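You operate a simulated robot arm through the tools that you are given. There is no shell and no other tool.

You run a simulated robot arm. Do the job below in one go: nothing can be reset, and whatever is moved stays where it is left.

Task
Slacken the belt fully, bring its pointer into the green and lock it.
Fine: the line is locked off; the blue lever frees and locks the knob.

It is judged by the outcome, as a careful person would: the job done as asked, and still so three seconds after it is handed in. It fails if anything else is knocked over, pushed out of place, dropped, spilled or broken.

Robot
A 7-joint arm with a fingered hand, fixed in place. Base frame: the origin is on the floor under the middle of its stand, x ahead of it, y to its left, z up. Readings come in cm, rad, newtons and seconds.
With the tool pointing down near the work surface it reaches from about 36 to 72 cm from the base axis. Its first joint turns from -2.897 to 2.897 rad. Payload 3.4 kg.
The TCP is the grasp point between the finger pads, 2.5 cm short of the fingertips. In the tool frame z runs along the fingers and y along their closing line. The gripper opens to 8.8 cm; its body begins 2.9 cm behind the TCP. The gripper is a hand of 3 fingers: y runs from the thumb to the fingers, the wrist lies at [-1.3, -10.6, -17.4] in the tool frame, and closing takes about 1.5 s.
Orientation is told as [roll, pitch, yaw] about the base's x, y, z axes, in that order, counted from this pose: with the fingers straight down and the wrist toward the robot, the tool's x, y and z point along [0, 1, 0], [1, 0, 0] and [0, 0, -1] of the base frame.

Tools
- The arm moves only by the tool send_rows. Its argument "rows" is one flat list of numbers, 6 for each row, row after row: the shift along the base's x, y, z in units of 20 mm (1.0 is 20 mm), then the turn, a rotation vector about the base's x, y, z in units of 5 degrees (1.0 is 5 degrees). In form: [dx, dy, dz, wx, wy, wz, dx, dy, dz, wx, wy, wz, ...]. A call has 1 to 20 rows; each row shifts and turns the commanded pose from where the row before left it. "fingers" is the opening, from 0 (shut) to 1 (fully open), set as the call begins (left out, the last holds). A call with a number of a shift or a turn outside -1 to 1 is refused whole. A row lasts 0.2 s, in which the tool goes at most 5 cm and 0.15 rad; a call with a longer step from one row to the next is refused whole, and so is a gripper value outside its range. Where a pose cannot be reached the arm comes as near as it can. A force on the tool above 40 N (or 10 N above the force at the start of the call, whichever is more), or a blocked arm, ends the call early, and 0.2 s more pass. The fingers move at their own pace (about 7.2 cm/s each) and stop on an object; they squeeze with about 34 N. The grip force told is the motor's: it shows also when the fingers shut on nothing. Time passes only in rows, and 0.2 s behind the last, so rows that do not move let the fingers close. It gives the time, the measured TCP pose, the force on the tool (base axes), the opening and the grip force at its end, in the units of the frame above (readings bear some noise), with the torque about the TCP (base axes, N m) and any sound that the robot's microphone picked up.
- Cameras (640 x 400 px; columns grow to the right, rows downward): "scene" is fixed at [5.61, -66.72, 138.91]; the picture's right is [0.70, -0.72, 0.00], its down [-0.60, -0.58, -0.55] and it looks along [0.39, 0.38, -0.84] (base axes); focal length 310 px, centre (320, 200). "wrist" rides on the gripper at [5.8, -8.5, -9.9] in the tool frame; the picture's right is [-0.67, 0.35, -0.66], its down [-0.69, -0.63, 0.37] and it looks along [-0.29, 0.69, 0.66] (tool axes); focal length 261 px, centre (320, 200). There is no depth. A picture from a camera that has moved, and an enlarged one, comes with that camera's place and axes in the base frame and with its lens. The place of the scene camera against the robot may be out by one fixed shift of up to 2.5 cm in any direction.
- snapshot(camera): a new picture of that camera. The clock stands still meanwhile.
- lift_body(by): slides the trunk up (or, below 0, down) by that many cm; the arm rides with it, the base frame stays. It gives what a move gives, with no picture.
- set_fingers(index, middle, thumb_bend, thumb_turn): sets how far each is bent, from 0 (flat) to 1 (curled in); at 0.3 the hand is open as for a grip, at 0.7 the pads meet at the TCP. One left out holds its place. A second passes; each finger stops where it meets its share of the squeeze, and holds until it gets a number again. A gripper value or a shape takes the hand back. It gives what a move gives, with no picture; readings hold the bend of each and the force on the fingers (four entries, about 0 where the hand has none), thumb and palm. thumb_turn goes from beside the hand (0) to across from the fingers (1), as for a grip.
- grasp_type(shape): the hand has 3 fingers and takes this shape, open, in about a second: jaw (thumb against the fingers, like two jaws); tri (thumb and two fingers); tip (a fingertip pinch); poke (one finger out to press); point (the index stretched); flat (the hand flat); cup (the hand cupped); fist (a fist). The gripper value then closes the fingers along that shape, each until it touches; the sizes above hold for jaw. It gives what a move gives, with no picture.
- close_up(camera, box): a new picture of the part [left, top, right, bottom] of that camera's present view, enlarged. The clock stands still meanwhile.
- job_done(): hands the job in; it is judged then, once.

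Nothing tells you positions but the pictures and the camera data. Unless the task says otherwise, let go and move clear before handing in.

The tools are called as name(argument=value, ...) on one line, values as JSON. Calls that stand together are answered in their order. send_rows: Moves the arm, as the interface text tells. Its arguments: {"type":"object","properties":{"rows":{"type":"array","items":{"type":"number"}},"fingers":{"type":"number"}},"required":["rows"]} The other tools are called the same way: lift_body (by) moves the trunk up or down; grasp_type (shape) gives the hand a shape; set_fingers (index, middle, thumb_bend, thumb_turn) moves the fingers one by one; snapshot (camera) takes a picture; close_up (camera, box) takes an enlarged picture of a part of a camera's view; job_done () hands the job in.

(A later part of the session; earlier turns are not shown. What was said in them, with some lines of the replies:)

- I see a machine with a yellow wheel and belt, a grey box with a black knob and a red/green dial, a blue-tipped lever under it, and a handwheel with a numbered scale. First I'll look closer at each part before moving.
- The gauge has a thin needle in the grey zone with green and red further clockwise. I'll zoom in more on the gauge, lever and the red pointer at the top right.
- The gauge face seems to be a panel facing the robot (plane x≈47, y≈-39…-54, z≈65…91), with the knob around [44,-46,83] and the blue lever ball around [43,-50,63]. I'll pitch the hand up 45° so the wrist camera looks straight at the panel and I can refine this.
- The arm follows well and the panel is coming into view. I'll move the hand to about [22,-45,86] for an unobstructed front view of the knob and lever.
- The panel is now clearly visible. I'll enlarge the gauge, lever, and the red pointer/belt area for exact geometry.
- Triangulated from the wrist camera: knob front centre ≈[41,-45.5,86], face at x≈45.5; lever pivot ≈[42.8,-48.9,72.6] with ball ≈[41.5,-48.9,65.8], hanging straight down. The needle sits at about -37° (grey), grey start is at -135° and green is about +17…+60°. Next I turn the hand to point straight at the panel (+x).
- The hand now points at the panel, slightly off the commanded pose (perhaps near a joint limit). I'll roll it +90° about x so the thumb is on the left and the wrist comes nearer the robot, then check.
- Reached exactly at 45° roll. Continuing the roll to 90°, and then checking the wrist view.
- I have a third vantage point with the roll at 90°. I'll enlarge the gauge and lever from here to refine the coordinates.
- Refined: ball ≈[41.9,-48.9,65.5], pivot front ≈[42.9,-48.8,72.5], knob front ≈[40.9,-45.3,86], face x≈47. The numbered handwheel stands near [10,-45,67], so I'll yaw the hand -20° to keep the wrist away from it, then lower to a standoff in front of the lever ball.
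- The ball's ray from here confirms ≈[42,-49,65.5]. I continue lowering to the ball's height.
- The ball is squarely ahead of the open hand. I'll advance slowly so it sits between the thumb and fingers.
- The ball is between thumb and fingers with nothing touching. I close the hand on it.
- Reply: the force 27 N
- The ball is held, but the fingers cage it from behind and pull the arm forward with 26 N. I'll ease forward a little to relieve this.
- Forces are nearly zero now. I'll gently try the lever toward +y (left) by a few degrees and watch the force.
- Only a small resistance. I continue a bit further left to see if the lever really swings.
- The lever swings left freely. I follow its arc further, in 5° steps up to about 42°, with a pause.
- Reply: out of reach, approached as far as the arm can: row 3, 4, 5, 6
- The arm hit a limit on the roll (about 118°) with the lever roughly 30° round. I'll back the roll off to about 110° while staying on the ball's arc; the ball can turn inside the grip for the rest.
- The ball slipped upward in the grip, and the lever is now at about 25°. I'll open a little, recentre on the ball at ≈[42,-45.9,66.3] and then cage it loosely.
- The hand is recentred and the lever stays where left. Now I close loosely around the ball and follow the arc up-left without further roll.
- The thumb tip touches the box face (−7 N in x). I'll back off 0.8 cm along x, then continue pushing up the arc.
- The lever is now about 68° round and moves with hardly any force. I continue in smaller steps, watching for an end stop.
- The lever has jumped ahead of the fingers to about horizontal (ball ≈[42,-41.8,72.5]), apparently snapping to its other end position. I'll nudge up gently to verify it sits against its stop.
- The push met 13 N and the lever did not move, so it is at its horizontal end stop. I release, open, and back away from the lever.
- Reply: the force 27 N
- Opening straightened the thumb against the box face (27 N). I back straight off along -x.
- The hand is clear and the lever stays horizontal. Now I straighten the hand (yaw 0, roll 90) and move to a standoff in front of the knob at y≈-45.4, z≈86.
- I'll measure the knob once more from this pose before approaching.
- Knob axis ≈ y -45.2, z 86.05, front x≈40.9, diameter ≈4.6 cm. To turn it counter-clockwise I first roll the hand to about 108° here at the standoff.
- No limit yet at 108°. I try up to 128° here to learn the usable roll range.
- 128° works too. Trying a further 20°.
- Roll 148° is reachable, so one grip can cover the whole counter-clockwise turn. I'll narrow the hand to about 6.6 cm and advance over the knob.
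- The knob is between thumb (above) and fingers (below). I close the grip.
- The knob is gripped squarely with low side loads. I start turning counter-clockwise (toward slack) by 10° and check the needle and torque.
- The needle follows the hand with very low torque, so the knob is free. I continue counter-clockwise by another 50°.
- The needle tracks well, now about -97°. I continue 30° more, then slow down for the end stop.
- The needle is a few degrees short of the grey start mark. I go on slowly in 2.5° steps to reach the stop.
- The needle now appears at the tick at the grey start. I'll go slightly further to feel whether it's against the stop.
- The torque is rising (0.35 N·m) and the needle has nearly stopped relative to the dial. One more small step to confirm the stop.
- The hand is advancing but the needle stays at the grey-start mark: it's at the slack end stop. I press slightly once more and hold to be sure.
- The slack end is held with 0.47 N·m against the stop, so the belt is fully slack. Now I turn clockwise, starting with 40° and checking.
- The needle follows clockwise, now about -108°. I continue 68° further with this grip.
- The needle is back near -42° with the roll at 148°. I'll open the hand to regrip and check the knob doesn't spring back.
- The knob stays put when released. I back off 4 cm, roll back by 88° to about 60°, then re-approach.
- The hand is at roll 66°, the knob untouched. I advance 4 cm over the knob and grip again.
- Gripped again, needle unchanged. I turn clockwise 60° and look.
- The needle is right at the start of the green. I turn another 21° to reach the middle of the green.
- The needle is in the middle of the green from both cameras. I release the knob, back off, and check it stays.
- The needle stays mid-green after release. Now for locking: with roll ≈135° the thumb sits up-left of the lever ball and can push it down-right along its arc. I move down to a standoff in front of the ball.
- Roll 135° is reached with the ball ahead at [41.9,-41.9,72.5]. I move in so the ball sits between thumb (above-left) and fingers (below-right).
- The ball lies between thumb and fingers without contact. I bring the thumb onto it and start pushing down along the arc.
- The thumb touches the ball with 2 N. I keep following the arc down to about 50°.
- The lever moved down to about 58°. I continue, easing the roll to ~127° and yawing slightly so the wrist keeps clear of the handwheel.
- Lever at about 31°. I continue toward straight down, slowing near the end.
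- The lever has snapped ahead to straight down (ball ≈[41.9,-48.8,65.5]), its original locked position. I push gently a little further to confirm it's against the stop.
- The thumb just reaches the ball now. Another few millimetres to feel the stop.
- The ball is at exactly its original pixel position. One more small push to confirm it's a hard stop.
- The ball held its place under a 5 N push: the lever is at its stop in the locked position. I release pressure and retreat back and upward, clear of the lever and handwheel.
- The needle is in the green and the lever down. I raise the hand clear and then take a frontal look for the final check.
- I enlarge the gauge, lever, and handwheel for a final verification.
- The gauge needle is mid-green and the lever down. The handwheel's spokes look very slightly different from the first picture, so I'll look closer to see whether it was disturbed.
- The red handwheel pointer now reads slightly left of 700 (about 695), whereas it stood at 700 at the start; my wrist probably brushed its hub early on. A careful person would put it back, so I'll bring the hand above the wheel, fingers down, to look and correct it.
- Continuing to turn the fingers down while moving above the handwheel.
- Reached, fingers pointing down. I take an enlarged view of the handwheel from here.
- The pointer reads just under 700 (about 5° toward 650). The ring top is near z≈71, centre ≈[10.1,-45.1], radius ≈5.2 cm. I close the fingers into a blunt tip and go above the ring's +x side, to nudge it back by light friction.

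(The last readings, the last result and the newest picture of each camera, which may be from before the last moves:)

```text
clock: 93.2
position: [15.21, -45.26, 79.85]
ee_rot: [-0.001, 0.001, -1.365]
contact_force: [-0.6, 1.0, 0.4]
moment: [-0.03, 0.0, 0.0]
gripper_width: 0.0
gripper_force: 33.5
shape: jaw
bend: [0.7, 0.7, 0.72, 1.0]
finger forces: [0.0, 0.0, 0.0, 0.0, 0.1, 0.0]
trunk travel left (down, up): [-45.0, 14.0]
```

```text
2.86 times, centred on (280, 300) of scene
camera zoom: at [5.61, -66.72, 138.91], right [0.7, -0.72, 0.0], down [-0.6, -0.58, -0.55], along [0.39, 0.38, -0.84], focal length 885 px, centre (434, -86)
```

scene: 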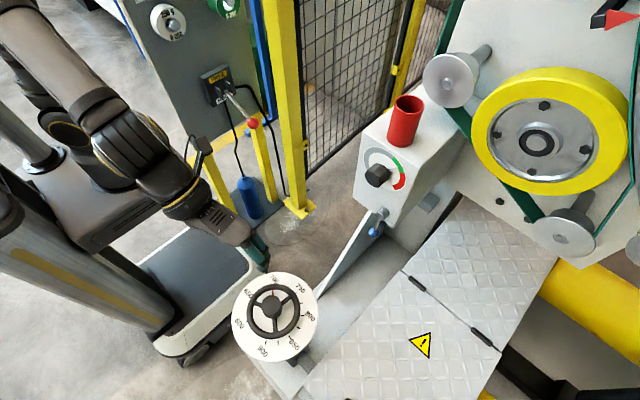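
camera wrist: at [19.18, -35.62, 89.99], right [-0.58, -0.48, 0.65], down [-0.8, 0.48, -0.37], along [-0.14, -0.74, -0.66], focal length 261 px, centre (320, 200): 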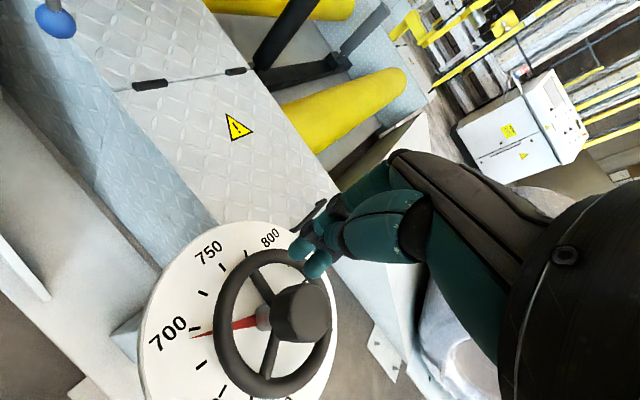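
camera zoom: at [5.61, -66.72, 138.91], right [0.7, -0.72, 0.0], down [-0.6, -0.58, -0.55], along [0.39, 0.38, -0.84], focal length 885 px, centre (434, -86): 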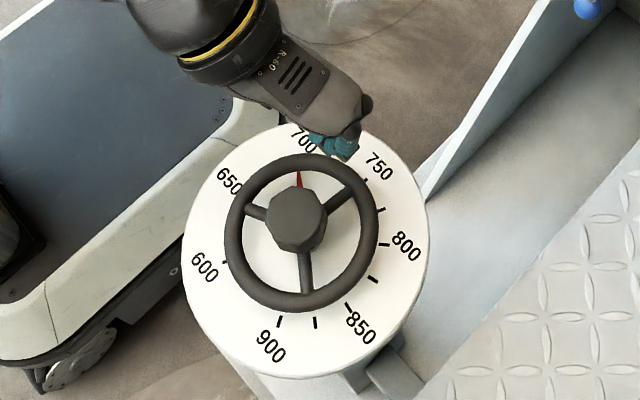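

The blunt fingertip is just above the ring's +x side, clear of the hub. I lower to about 1 cm above the ring.

send_rows(rows=[0.2, 0.1, -0.5, 0, 0, 0, 0, 0, -0.5, 0, 0, 0, 0, 0, -0.5, 0, 0, 0, 0, 0, -0.5, 0, 0, 0, 0, 0, -0.4, 0, 0, 0, 0, 0, 0, 0, 0, 0])

snapshot(camera="wrist")

close_up(camera="scene", box=[220, 250, 320, 350])

```text
clock: 94.6
position: [15.72, -44.82, 75.13]
ee_rot: [0.0, 0.001, -1.365]
contact_force: [-0.3, 0.3, -0.8]
moment: [-0.02, 0.01, -0.02]
gripper_width: 0.0
gripper_force: 33.2
shape: jaw
bend: [0.7, 0.7, 0.72, 1.0]
finger forces: [0.0, 0.0, 0.0, 0.0, 0.0, 0.0]
trunk travel left (down, up): [-45.0, 14.0]
```

```text
taken
camera wrist: at [19.6, -35.39, 85.22], right [-0.58, -0.48, 0.66], down [-0.8, 0.48, -0.37], along [-0.14, -0.74, -0.66], focal length 261 px, centre (320, 200)
```

wrist: 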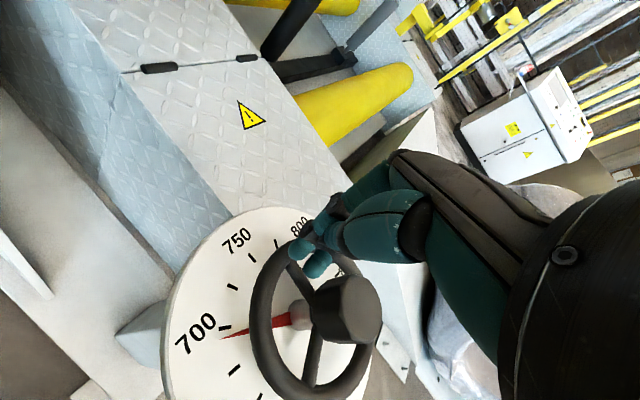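

```text
4.00 times, centred on (270, 300) of scene
camera zoom: at [5.61, -66.72, 138.91], right [0.7, -0.72, 0.0], down [-0.6, -0.58, -0.55], along [0.39, 0.38, -0.84], focal length 1239 px, centre (520, -200)
```

zoom: 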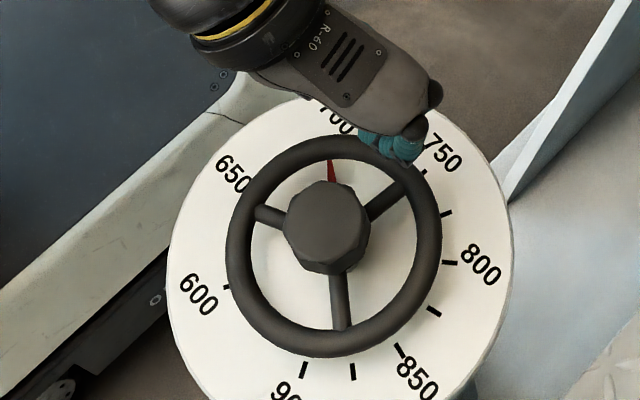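

The tips hover over the ring beside the spoke. I descend in 2 mm steps feeling for contact.

send_rows(rows=[0, 0, -0.1, 0, 0, 0, 0, 0, -0.1, 0, 0, 0, 0, 0, -0.1, 0, 0, 0, 0, 0, -0.1, 0, 0, 0])

```text
clock: 95.6
position: [15.55, -44.98, 74.44]
ee_rot: [-0.001, 0.0, -1.368]
contact_force: [-0.1, 0.0, -0.2]
moment: [0.0, 0.0, 0.01]
gripper_width: 0.04
gripper_force: 34.4
shape: jaw
bend: [0.7, 0.7, 0.72, 1.0]
finger forces: [0.0, 0.0, 0.0, 0.0, 0.0, 0.0]
trunk travel left (down, up): [-45.0, 14.0]
```

No contact yet. Continuing down in small steps.

send_rows(rows=[0, 0, -0.05, 0, 0, 0, 0, 0, -0.05, 0, 0, 0, 0, 0, -0.05, 0, 0, 0, 0, 0, -0.05, 0, 0, 0])

snapshot(camera="wrist")

```text
clock: 96.6
position: [15.53, -44.78, 73.96]
ee_rot: [0.002, 0.001, -1.365]
contact_force: [-0.8, -0.6, -0.3]
moment: [-0.02, -0.03, -0.02]
gripper_width: 0.0
gripper_force: 34.2
shape: jaw
bend: [0.7, 0.7, 0.72, 1.0]
finger forces: [0.0, 0.0, 0.0, 0.0, 0.1, 0.0]
trunk travel left (down, up): [-45.0, 14.0]
```

```text
taken
camera wrist: at [19.56, -35.37, 84.02], right [-0.58, -0.48, 0.66], down [-0.8, 0.48, -0.37], along [-0.14, -0.74, -0.66], focal length 261 px, centre (320, 200)
```

wrist: 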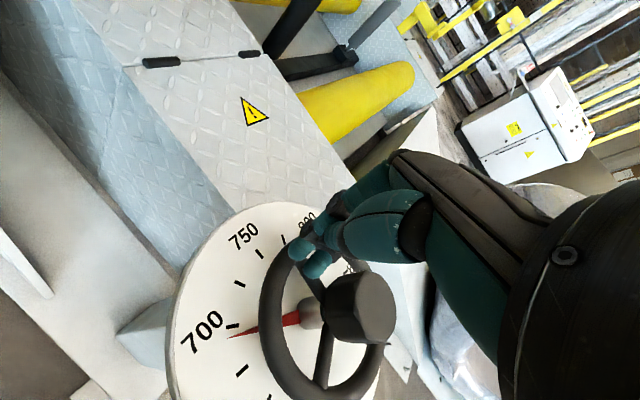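

Very near the ring. I continue in 1 mm steps.

send_rows(rows=[0, 0, -0.05, 0, 0, 0, 0, 0, -0.05, 0, 0, 0, 0, 0, -0.05, 0, 0, 0, 0, 0, -0.05, 0, 0, 0])

close_up(camera="wrist", box=[200, 200, 400, 390])

```text
clock: 97.6
position: [15.51, -44.86, 73.44]
ee_rot: [-0.001, 0.0, -1.365]
contact_force: [-0.2, 0.8, -0.5]
moment: [-0.01, 0.04, -0.01]
gripper_width: 0.01
gripper_force: 33.9
shape: jaw
bend: [0.7, 0.7, 0.72, 1.0]
finger forces: [0.0, 0.0, 0.1, 0.1, 0.0, 0.0]
trunk travel left (down, up): [-45.0, 14.0]
```

```text
2.11 times, centred on (300, 295) of wrist
camera zoom: at [19.55, -35.37, 83.6], right [-0.58, -0.48, 0.66], down [-0.8, 0.48, -0.37], along [-0.14, -0.74, -0.66], focal length 549 px, centre (362, 0)
```

zoom: 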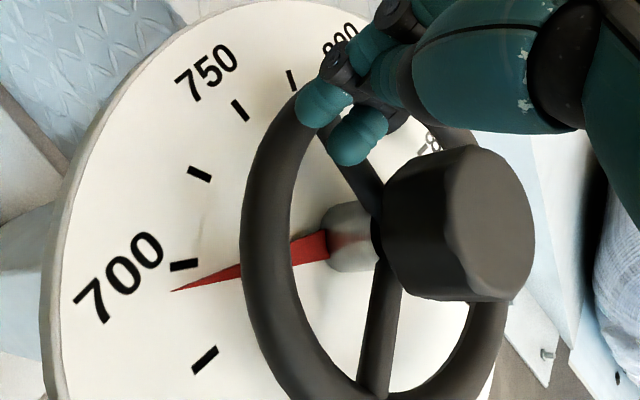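

Two fingertips are visible: one over the ring and one just inside near the spoke. I go down a bit more until I feel contact.

send_rows(rows=[0, 0, -0.05, 0, 0, 0, 0, 0, -0.05, 0, 0, 0, 0, 0, -0.05, 0, 0, 0, 0, 0, -0.05, 0, 0, 0])

close_up(camera="wrist", box=[200, 200, 400, 390])

```text
clock: 98.6
position: [15.59, -44.95, 73.2]
ee_rot: [0.0, 0.001, -1.365]
contact_force: [-0.1, -0.2, -0.1]
moment: [0.03, 0.02, 0.02]
gripper_width: 0.0
gripper_force: 33.3
shape: jaw
bend: [0.7, 0.7, 0.72, 1.0]
finger forces: [0.1, 0.0, 0.1, 0.0, 0.0, 0.0]
trunk travel left (down, up): [-45.0, 14.0]
```

```text
2.11 times, centred on (300, 295) of wrist
camera zoom: at [19.56, -35.36, 83.18], right [-0.58, -0.48, 0.66], down [-0.8, 0.48, -0.37], along [-0.14, -0.74, -0.66], focal length 549 px, centre (362, 0)
```

zoom: 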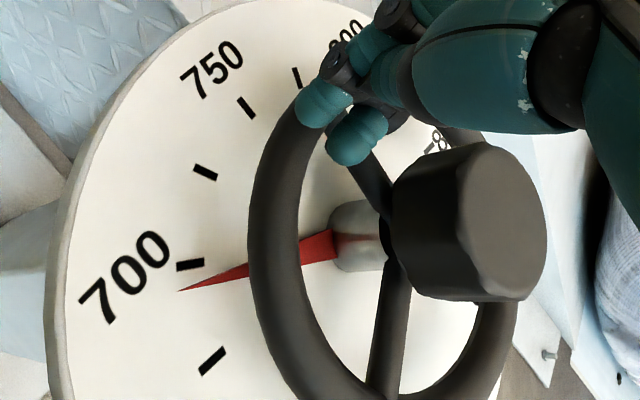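

Still no contact. Continuing down.

send_rows(rows=[0, 0, -0.05, 0, 0, 0, 0, 0, -0.05, 0, 0, 0, 0, 0, -0.05, 0, 0, 0, 0, 0, -0.05, 0, 0, 0])

close_up(camera="wrist", box=[200, 200, 400, 390])

close_up(camera="scene", box=[220, 250, 320, 350])

```text
clock: 99.6
position: [15.63, -45.02, 72.73]
ee_rot: [0.0, 0.001, -1.363]
contact_force: [0.7, -0.4, -0.6]
moment: [0.02, -0.01, 0.0]
gripper_width: 0.02
gripper_force: 34.2
shape: jaw
bend: [0.7, 0.7, 0.72, 1.0]
finger forces: [0.0, 0.0, 0.1, 0.1, 0.0, 0.0]
trunk travel left (down, up): [-45.0, 14.0]
```

```text
2.11 times, centred on (300, 295) of wrist
camera zoom: at [19.55, -35.39, 82.79], right [-0.58, -0.48, 0.66], down [-0.8, 0.48, -0.37], along [-0.14, -0.74, -0.66], focal length 549 px, centre (362, 0)
```

zoom: 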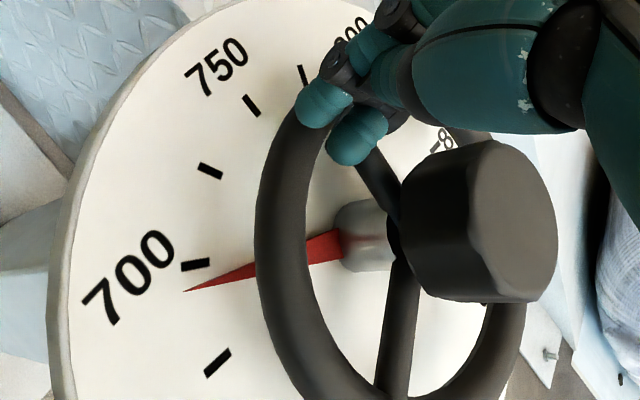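

```text
4.00 times, centred on (270, 300) of scene
camera zoom: at [5.61, -66.72, 138.91], right [0.7, -0.72, 0.0], down [-0.6, -0.58, -0.55], along [0.39, 0.38, -0.84], focal length 1239 px, centre (520, -200)
```

zoom: 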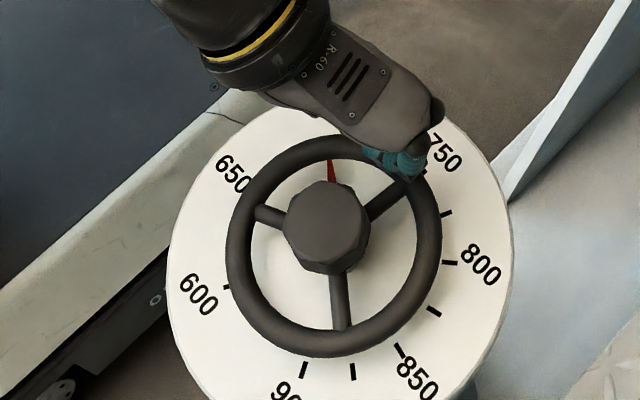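

Still free. I continue downward in 1 mm steps.

send_rows(rows=[0, 0, -0.05, 0, 0, 0, 0, 0, -0.05, 0, 0, 0, 0, 0, -0.05, 0, 0, 0, 0, 0, -0.05, 0, 0, 0])

close_up(camera="wrist", box=[200, 200, 400, 390])

```text
clock: 100.6
position: [15.62, -44.93, 72.39]
ee_rot: [0.001, 0.001, -1.364]
contact_force: [-0.5, 0.8, -0.2]
moment: [0.04, -0.04, 0.01]
gripper_width: 0.0
gripper_force: 33.8
shape: jaw
bend: [0.7, 0.7, 0.72, 1.0]
finger forces: [0.1, 0.0, 0.0, 0.0, 0.0, 0.0]
trunk travel left (down, up): [-45.0, 14.0]
```

```text
2.11 times, centred on (300, 295) of wrist
camera zoom: at [19.57, -35.38, 82.4], right [-0.58, -0.48, 0.66], down [-0.8, 0.48, -0.37], along [-0.14, -0.74, -0.66], focal length 549 px, centre (362, 0)
```

zoom: 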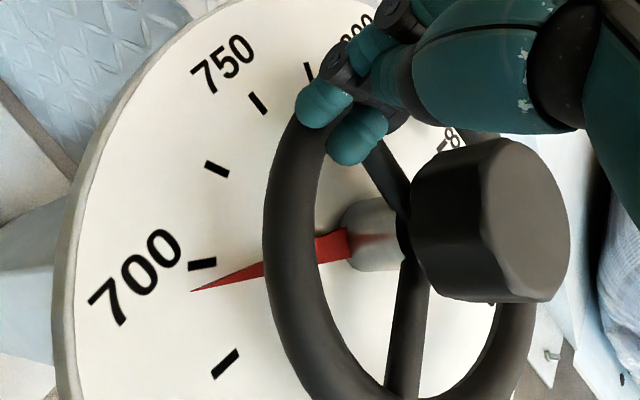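

No contact yet; continuing.

send_rows(rows=[0, 0, -0.05, 0, 0, 0, 0, 0, -0.05, 0, 0, 0, 0, 0, -0.05, 0, 0, 0, 0, 0, -0.05, 0, 0, 0])

close_up(camera="wrist", box=[200, 200, 400, 390])

```text
clock: 101.6
position: [15.63, -44.98, 71.9]
ee_rot: [0.001, -0.001, -1.363]
contact_force: [0.7, 0.0, -0.1]
moment: [-0.02, 0.0, 0.03]
gripper_width: 0.0
gripper_force: 33.8
shape: jaw
bend: [0.7, 0.7, 0.72, 1.0]
finger forces: [0.1, 0.1, 0.0, 0.1, 0.0, 0.0]
trunk travel left (down, up): [-45.0, 14.0]
```

```text
2.11 times, centred on (300, 295) of wrist
camera zoom: at [19.56, -35.36, 82.03], right [-0.58, -0.48, 0.66], down [-0.8, 0.48, -0.37], along [-0.14, -0.74, -0.66], focal length 549 px, centre (362, 0)
```

zoom: 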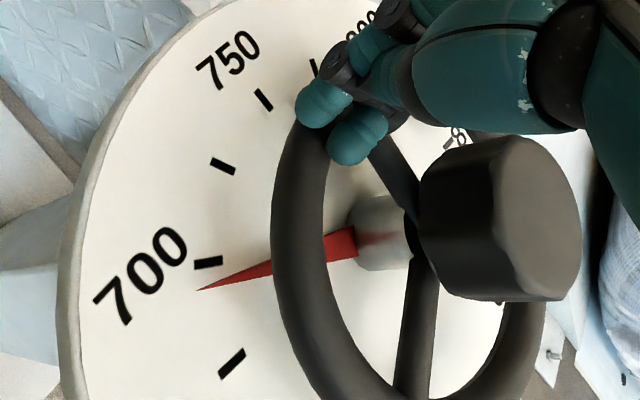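

Continuing downward, watching for first contact.

send_rows(rows=[0, 0, -0.05, 0, 0, 0, 0, 0, -0.05, 0, 0, 0, 0, 0, -0.05, 0, 0, 0, 0, 0, -0.05, 0, 0, 0])

close_up(camera="wrist", box=[200, 200, 400, 390])

```text
clock: 102.6
position: [15.59, -44.92, 71.74]
ee_rot: [0.0, -0.003, -1.364]
contact_force: [1.3, 0.5, 15.2]
moment: [0.0, -0.01, 0.04]
gripper_width: 0.0
gripper_force: 34.1
shape: jaw
bend: [0.7, 0.7, 0.72, 1.0]
finger forces: [1.6, 7.8, 0.1, 0.0, 0.1, 0.0]
trunk travel left (down, up): [-45.0, 14.0]
```

```text
2.11 times, centred on (300, 295) of wrist
camera zoom: at [19.57, -35.39, 81.74], right [-0.59, -0.48, 0.66], down [-0.8, 0.47, -0.37], along [-0.14, -0.74, -0.66], focal length 549 px, centre (362, 0)
```

zoom: 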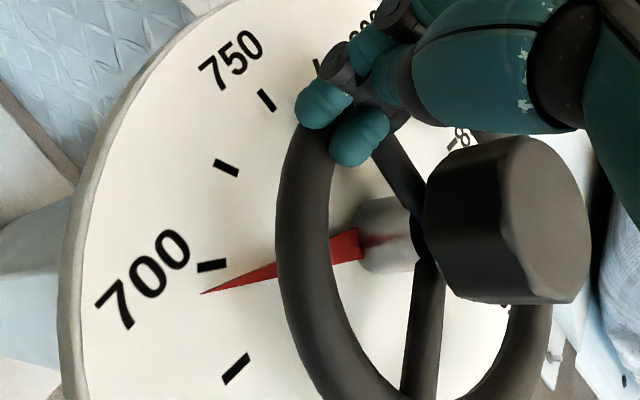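

Contact: 15 N on the ring. Now a small drag toward -y (clockwise) of about 3 mm, then check the pointer.

send_rows(rows=[0, -0.05, 0, 0, 0, 0, 0, -0.05, 0, 0, 0, 0, 0, -0.05, 0, 0, 0, 0, 0, 0, 0, 0, 0, 0])

close_up(camera="wrist", box=[200, 200, 400, 390])

close_up(camera="scene", box=[210, 250, 350, 390])

```text
clock: 103.6
position: [15.63, -45.17, 71.71]
ee_rot: [0.0, -0.001, -1.365]
contact_force: [4.3, 1.4, 18.9]
moment: [-0.02, -0.04, 0.0]
gripper_width: 0.0
gripper_force: 34.1
shape: jaw
bend: [0.7, 0.7, 0.73, 1.0]
finger forces: [4.9, 7.0, 0.1, 0.0, 0.1, 0.1]
trunk travel left (down, up): [-45.0, 14.0]
```

```text
2.11 times, centred on (300, 295) of wrist
camera zoom: at [19.6, -35.56, 81.67], right [-0.58, -0.48, 0.66], down [-0.8, 0.47, -0.37], along [-0.14, -0.74, -0.66], focal length 549 px, centre (362, 0)
```

zoom: 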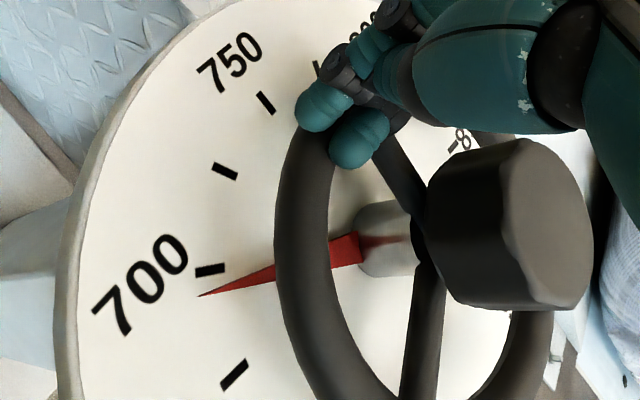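

```text
2.86 times, centred on (280, 320) of scene
camera zoom: at [5.61, -66.72, 138.91], right [0.7, -0.72, 0.0], down [-0.6, -0.58, -0.55], along [0.39, 0.38, -0.84], focal length 885 px, centre (434, -143)
```

zoom: 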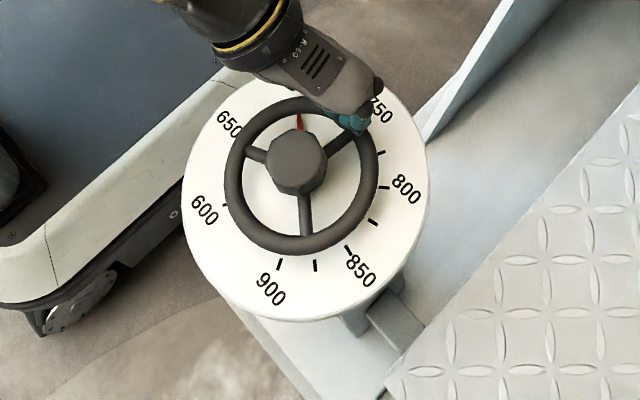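

Barely any rotation yet—the fingertips flexed or slid. I drag another 4 mm.

send_rows(rows=[0, -0.07, 0, 0, 0, 0, 0, -0.07, 0, 0, 0, 0, 0, -0.07, 0, 0, 0, 0, 0, 0, 0, 0, 0, 0])

close_up(camera="wrist", box=[200, 200, 400, 390])

close_up(camera="scene", box=[210, 250, 350, 390])

```text
clock: 104.6
position: [15.68, -45.53, 71.61]
ee_rot: [0.0, 0.0, -1.363]
contact_force: [12.0, 5.6, 10.3]
moment: [0.15, -0.19, -0.12]
gripper_width: 0.0
gripper_force: 34.2
shape: jaw
bend: [0.7, 0.7, 0.73, 1.0]
finger forces: [13.0, 4.7, 0.1, 0.0, 0.0, 0.0]
trunk travel left (down, up): [-45.0, 14.0]
```

```text
2.11 times, centred on (300, 295) of wrist
camera zoom: at [19.69, -35.98, 81.65], right [-0.58, -0.48, 0.66], down [-0.8, 0.47, -0.37], along [-0.14, -0.74, -0.66], focal length 549 px, centre (362, 0)
```

zoom: 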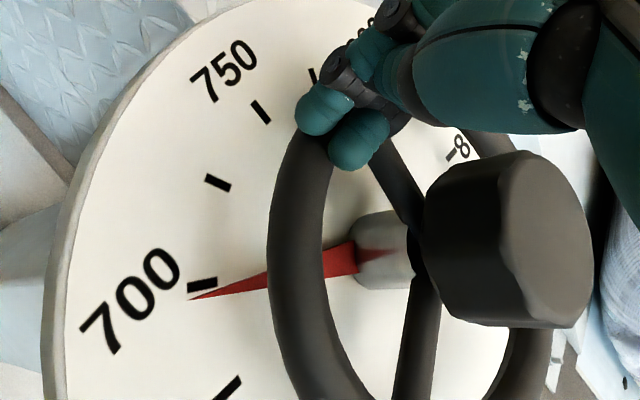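

```text
2.86 times, centred on (280, 320) of scene
camera zoom: at [5.61, -66.72, 138.91], right [0.7, -0.72, 0.0], down [-0.6, -0.58, -0.55], along [0.39, 0.38, -0.84], focal length 885 px, centre (434, -143)
```

zoom: 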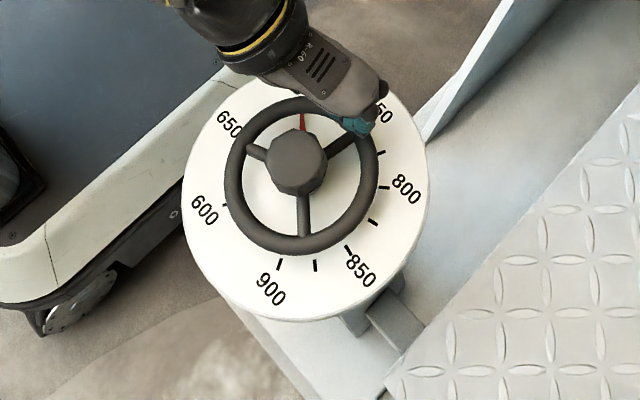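

It works: the pointer moved back about halfway. I continue another 3 mm.

send_rows(rows=[0, -0.05, 0, 0, 0, 0, 0, -0.05, 0, 0, 0, 0, 0, -0.04, 0, 0, 0, 0, 0, 0, 0, 0, 0, 0])

close_up(camera="wrist", box=[200, 200, 400, 390])

close_up(camera="scene", box=[210, 250, 350, 390])

```text
clock: 105.6
position: [15.87, -45.76, 71.55]
ee_rot: [0.0, -0.001, -1.363]
contact_force: [17.5, 8.4, 8.1]
moment: [0.23, -0.35, -0.12]
gripper_width: 0.0
gripper_force: 34.0
shape: jaw
bend: [0.7, 0.7, 0.72, 1.0]
finger forces: [19.1, 5.1, 0.1, 0.1, 0.0, 0.0]
trunk travel left (down, up): [-45.0, 14.0]
```

```text
2.11 times, centred on (300, 295) of wrist
camera zoom: at [19.74, -36.3, 81.64], right [-0.58, -0.48, 0.66], down [-0.8, 0.47, -0.37], along [-0.14, -0.74, -0.66], focal length 549 px, centre (362, 0)
```

zoom: 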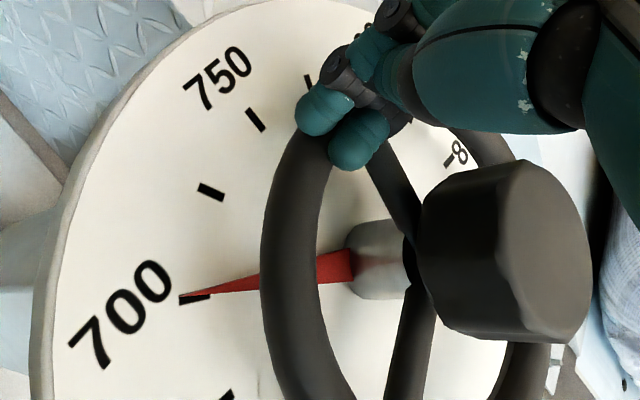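

```text
2.86 times, centred on (280, 320) of scene
camera zoom: at [5.61, -66.72, 138.91], right [0.7, -0.72, 0.0], down [-0.6, -0.58, -0.55], along [0.39, 0.38, -0.84], focal length 885 px, centre (434, -143)
```

zoom: 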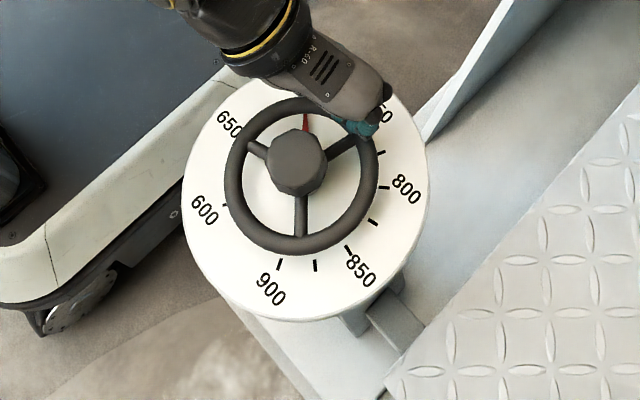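

The pointer is now at the 700 mark and the wheel looks as in the first picture. I lift straight off and verify that it stays.

send_rows(rows=[0, 0, 0.1, 0, 0, 0, 0, 0, 0.15, 0, 0, 0, 0, 0, 0.3, 0, 0, 0, 0, 0, 0.5, 0, 0, 0, 0, 0, 0.8, 0, 0, 0, 0, 0, 1, 0, 0, 0, 0, 0, 1, 0, 0, 0, 0, 0, 1, 0, 0, 0])

close_up(camera="scene", box=[210, 250, 350, 390])

snapshot(camera="wrist")

```text
clock: 107.4
position: [15.72, -45.87, 81.25]
ee_rot: [0.001, -0.001, -1.366]
contact_force: [0.3, 0.4, 0.0]
moment: [0.01, -0.01, -0.02]
gripper_width: 0.0
gripper_force: 34.2
shape: jaw
bend: [0.7, 0.7, 0.72, 1.0]
finger forces: [0.0, 0.0, 0.0, 0.0, 0.1, 0.0]
trunk travel left (down, up): [-45.0, 14.0]
```

```text
2.86 times, centred on (280, 320) of scene
camera zoom: at [5.61, -66.72, 138.91], right [0.7, -0.72, 0.0], down [-0.6, -0.58, -0.55], along [0.39, 0.38, -0.84], focal length 885 px, centre (434, -143)
```

zoom: 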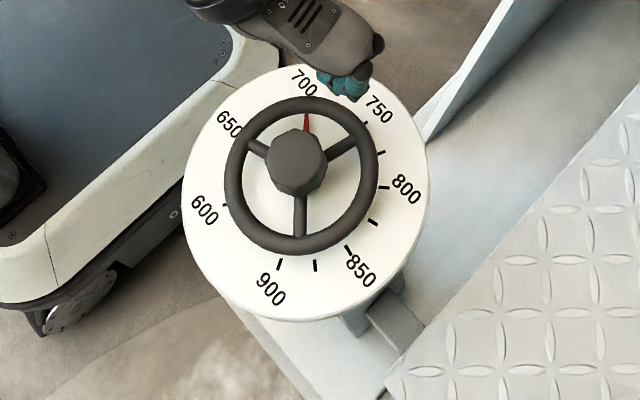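

```text
taken
camera wrist: at [19.52, -36.4, 91.39], right [-0.58, -0.48, 0.66], down [-0.8, 0.48, -0.37], along [-0.14, -0.74, -0.66], focal length 261 px, centre (320, 200)
```

wrist: 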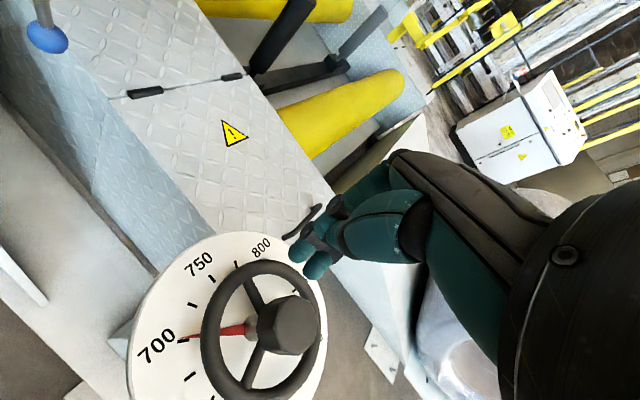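

Let me enlarge both views to read the pointer precisely.

close_up(camera="scene", box=[250, 265, 300, 315])

close_up(camera="wrist", box=[120, 240, 260, 380])

```text
8.00 times, centred on (275, 290) of scene
camera zoom: at [5.61, -66.72, 138.91], right [0.7, -0.72, 0.0], down [-0.6, -0.58, -0.55], along [0.39, 0.38, -0.84], focal length 2478 px, centre (680, -520)
```

zoom: 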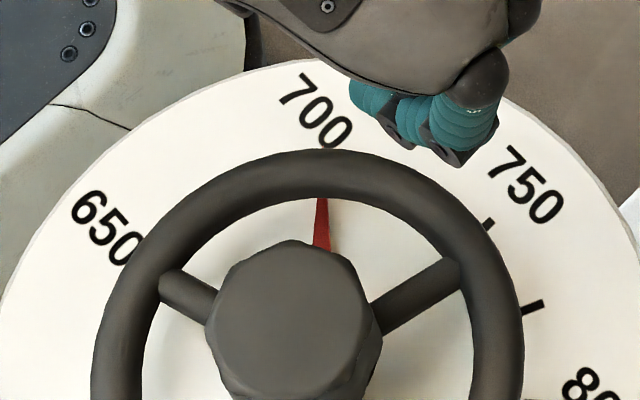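

```text
2.86 times, centred on (190, 310) of wrist
camera zoom: at [19.52, -36.4, 91.39], right [-0.58, -0.48, 0.66], down [-0.8, 0.48, -0.37], along [-0.14, -0.74, -0.66], focal length 745 px, centre (691, -114)
```

zoom: 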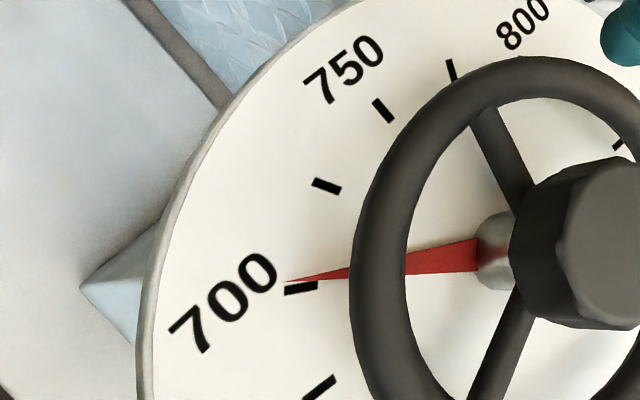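

The pointer is now about 2° past 700. I'll nudge it back a touch: come down again onto the ring at the same place.

send_rows(rows=[0, 0, -1, 0, 0, 0, 0, 0, -1, 0, 0, 0, 0, 0, -1, 0, 0, 0, 0, 0, -0.9, 0, 0, 0, 0, 0, -0.2, 0, 0, 0, 0, 0, -0.2, 0, 0, 0, 0, 0, -0.1, 0, 0, 0, 0, 0, -0.1, 0, 0, 0, 0, 0, -0.05, 0, 0, 0, 0, 0, -0.05, 0, 0, 0])

close_up(camera="wrist", box=[200, 200, 400, 390])

```text
clock: 109.6
position: [15.7, -45.98, 71.92]
ee_rot: [0.0, -0.001, -1.366]
contact_force: [0.4, 1.1, 0.5]
moment: [-0.02, 0.0, 0.05]
gripper_width: 0.04
gripper_force: 34.5
shape: jaw
bend: [0.7, 0.7, 0.72, 1.0]
finger forces: [0.0, 0.0, 0.1, 0.1, 0.1, 0.0]
trunk travel left (down, up): [-45.0, 14.0]
```

```text
2.11 times, centred on (300, 295) of wrist
camera zoom: at [19.61, -36.4, 82.1], right [-0.58, -0.48, 0.66], down [-0.8, 0.48, -0.37], along [-0.14, -0.74, -0.66], focal length 549 px, centre (362, 0)
```

zoom: 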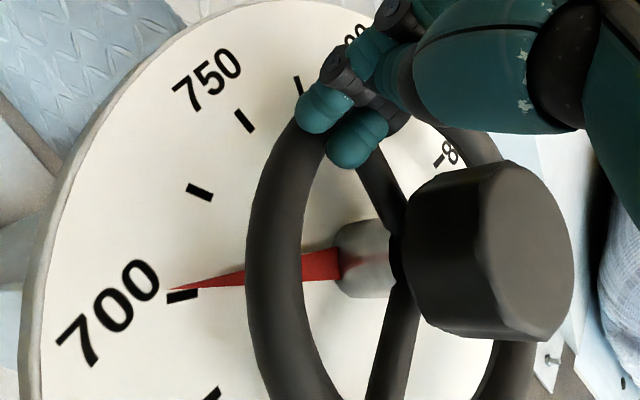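

Just above contact. I go down 3 mm to get light contact.

send_rows(rows=[0, 0, -0.05, 0, 0, 0, 0, 0, -0.05, 0, 0, 0, 0, 0, -0.05, 0, 0, 0])

```text
clock: 110.4
position: [15.71, -46.18, 71.83]
ee_rot: [0.0, -0.004, -1.365]
contact_force: [1.5, -3.0, 8.9]
moment: [0.03, -0.05, -0.01]
gripper_width: 0.0
gripper_force: 33.9
shape: jaw
bend: [0.7, 0.7, 0.72, 1.0]
finger forces: [10.0, 0.1, 0.0, 0.1, 0.1, 0.0]
trunk travel left (down, up): [-45.0, 14.0]
```

Light contact (9 N) with the index on the clockwise side of the spoke. I drag 2 mm toward +y and check.

send_rows(rows=[0, 0.05, 0, 0, 0, 0, 0, 0.05, 0, 0, 0, 0, 0, 0, 0, 0, 0, 0])

close_up(camera="wrist", box=[200, 200, 400, 390])

close_up(camera="scene", box=[250, 265, 300, 315])

```text
clock: 111.2
position: [15.5, -45.73, 71.82]
ee_rot: [-0.001, -0.003, -1.365]
contact_force: [1.7, -5.3, 18.2]
moment: [0.0, -0.06, 0.02]
gripper_width: 0.0
gripper_force: 34.2
shape: jaw
bend: [0.7, 0.7, 0.72, 1.0]
finger forces: [16.7, 0.0, 0.0, 0.0, 0.0, 0.1]
trunk travel left (down, up): [-45.0, 14.0]
```

```text
2.11 times, centred on (300, 295) of wrist
camera zoom: at [19.55, -36.19, 81.9], right [-0.59, -0.48, 0.66], down [-0.8, 0.47, -0.37], along [-0.14, -0.74, -0.66], focal length 549 px, centre (362, 0)
```

zoom: 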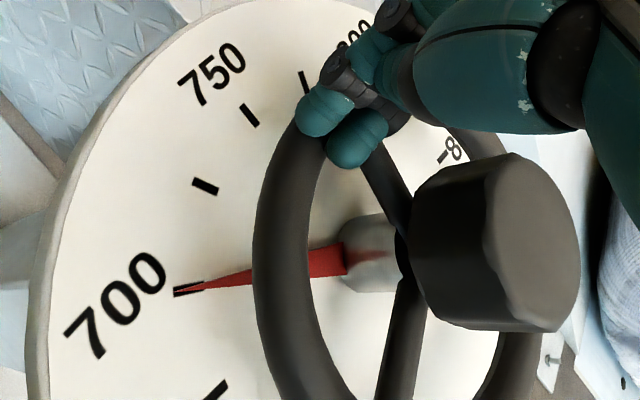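

```text
8.00 times, centred on (275, 290) of scene
camera zoom: at [5.61, -66.72, 138.91], right [0.7, -0.72, 0.0], down [-0.6, -0.58, -0.55], along [0.39, 0.38, -0.84], focal length 2478 px, centre (680, -520)
```

zoom: 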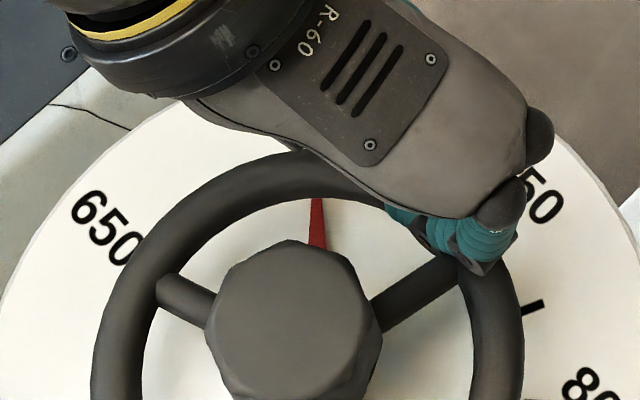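

The pointer now covers the 700 mark exactly, matching the first picture. I unload the side force slightly and lift off.

send_rows(rows=[0, -0.04, 0.03, 0, 0, 0, 0, 0, 0.1, 0, 0, 0, 0, 0, 0.15, 0, 0, 0, 0, 0, 0.3, 0, 0, 0, 0, 0, 0.6, 0, 0, 0, 0, 0, 1, 0, 0, 0, 0, 0, 1, 0, 0, 0, 0, 0, 1, 0, 0, 0, 0, 0, 1, 0, 0, 0, 0, 0, 1, 0, 0, 0])

close_up(camera="scene", box=[250, 265, 300, 315])

snapshot(camera="wrist")

```text
clock: 113.4
position: [15.58, -45.9, 84.1]
ee_rot: [0.001, -0.001, -1.365]
contact_force: [0.4, -1.0, 1.0]
moment: [0.01, 0.02, 0.0]
gripper_width: 0.0
gripper_force: 33.8
shape: jaw
bend: [0.7, 0.7, 0.72, 1.0]
finger forces: [0.0, 0.0, 0.0, 0.0, 0.0, 0.0]
trunk travel left (down, up): [-45.0, 14.0]
```

```text
8.00 times, centred on (275, 290) of scene
camera zoom: at [5.61, -66.72, 138.91], right [0.7, -0.72, 0.0], down [-0.6, -0.58, -0.55], along [0.39, 0.38, -0.84], focal length 2478 px, centre (680, -520)
```

zoom: 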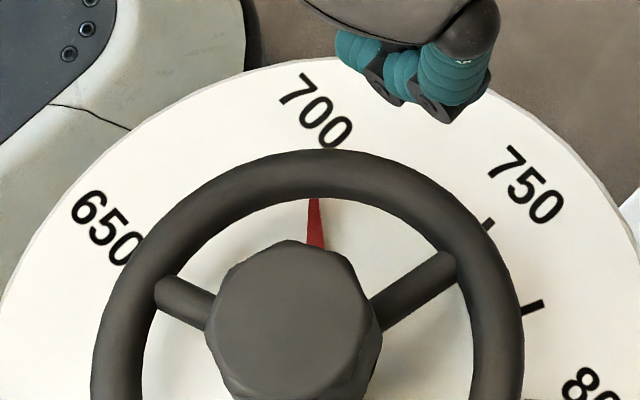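

```text
taken
camera wrist: at [19.57, -36.32, 94.2], right [-0.58, -0.48, 0.65], down [-0.8, 0.48, -0.37], along [-0.14, -0.74, -0.66], focal length 261 px, centre (320, 200)
```

wrist: 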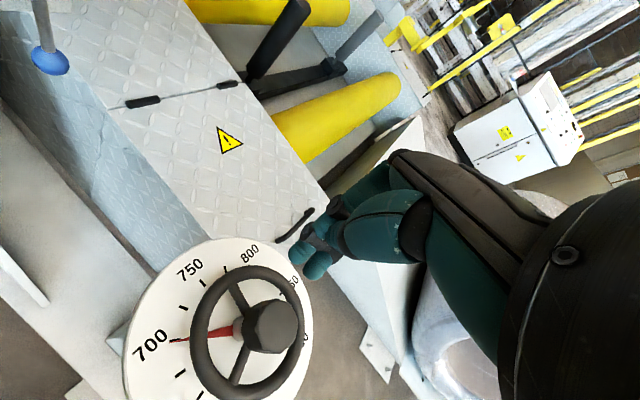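

The handwheel is back at 700. I raise the hand clear, open it, and take a final look at everything.

send_rows(rows=[0, 0.3, 1, 0, 0, 0, 0, 0.3, 1, 0, 0, 0, 0, 0.3, 1, 0, 0, 0, 0, 0.3, 1, 0, 0, 0, 0, 0.3, 1, 0, 0, 0, 0, 0.3, 1, 0, 0, 0, 0, 0.3, 1, 0, 0, 0, 0, 0.3, 1, 0, 0, 0, 0, 0, 0, 0, 0, 0], fingers=1)

snapshot(camera="scene")

close_up(camera="scene", box=[345, 135, 425, 245])

close_up(camera="scene", box=[210, 250, 350, 390])

```text
clock: 115.4
position: [15.73, -40.89, 100.1]
ee_rot: [0.0, -0.001, -1.364]
contact_force: [0.6, 0.3, -0.1]
moment: [0.0, -0.03, 0.0]
gripper_width: 8.77
gripper_force: 0.1
shape: jaw
bend: [0.3, 0.3, 0.3, 0.98]
finger forces: [0.0, 0.0, 0.0, 0.1, 0.1, 0.0]
trunk travel left (down, up): [-45.0, 14.0]
```

```text
taken
```

scene: 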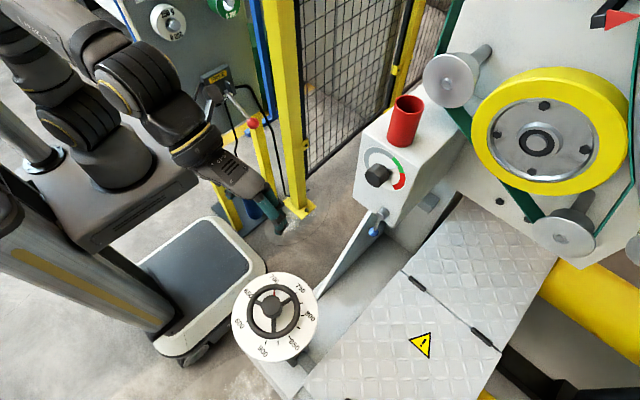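

```text
3.64 times, centred on (385, 190) of scene
camera zoom: at [5.61, -66.72, 138.91], right [0.7, -0.72, 0.0], down [-0.6, -0.58, -0.55], along [0.39, 0.38, -0.84], focal length 1126 px, centre (84, 236)
```

zoom: 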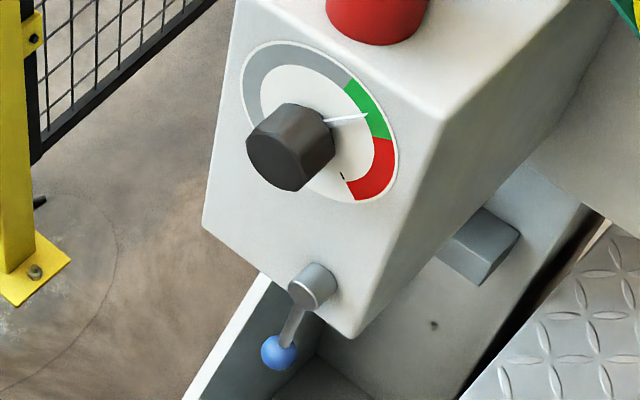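

```text
2.86 times, centred on (280, 320) of scene
camera zoom: at [5.61, -66.72, 138.91], right [0.7, -0.72, 0.0], down [-0.6, -0.58, -0.55], along [0.39, 0.38, -0.84], focal length 885 px, centre (434, -143)
```

zoom: 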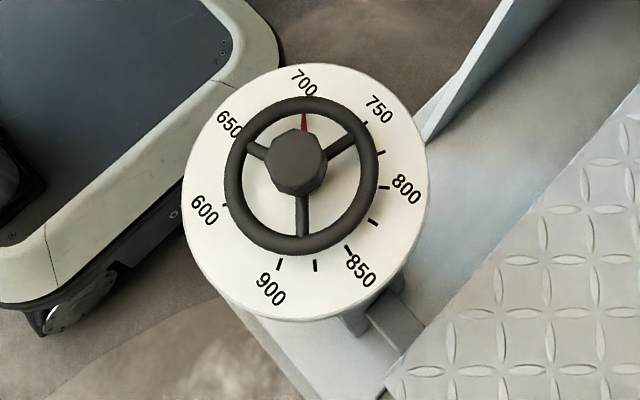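

The needle stands in the middle of the green, and the lever is down against its stop in the locked position. The handwheel I brushed is back at 700, everything else is in place, and the hand is open and clear. I'm handing the job in.

job_done()

```text
The job is handed in.
```

The belt was slackened fully, its pointer now sits in the middle of the green, and the knob is locked. I have handed the job in.

- **Slackening:** I swung the blue lever to horizontal to free the knob. Then I turned the knob counter-clockwise until it met the stop at the start of the grey band.
- **Setting:** I turned the knob clockwise until the needle was mid-green. It stayed there after I let go.
- **Locking:** I pushed the lever back to straight down, where it started. It held against a 5 N push. I did not try turning the knob again to test the lock.
- **Handwheel:** I moved the numbered handwheel by accident, about 5° off 700, probably when my wrist passed over it early on. I turned it back until its pointer covered the 700 mark, which matches the first picture.

The last picture shows nothing else out of place, and the hand is open and clear of the machine.
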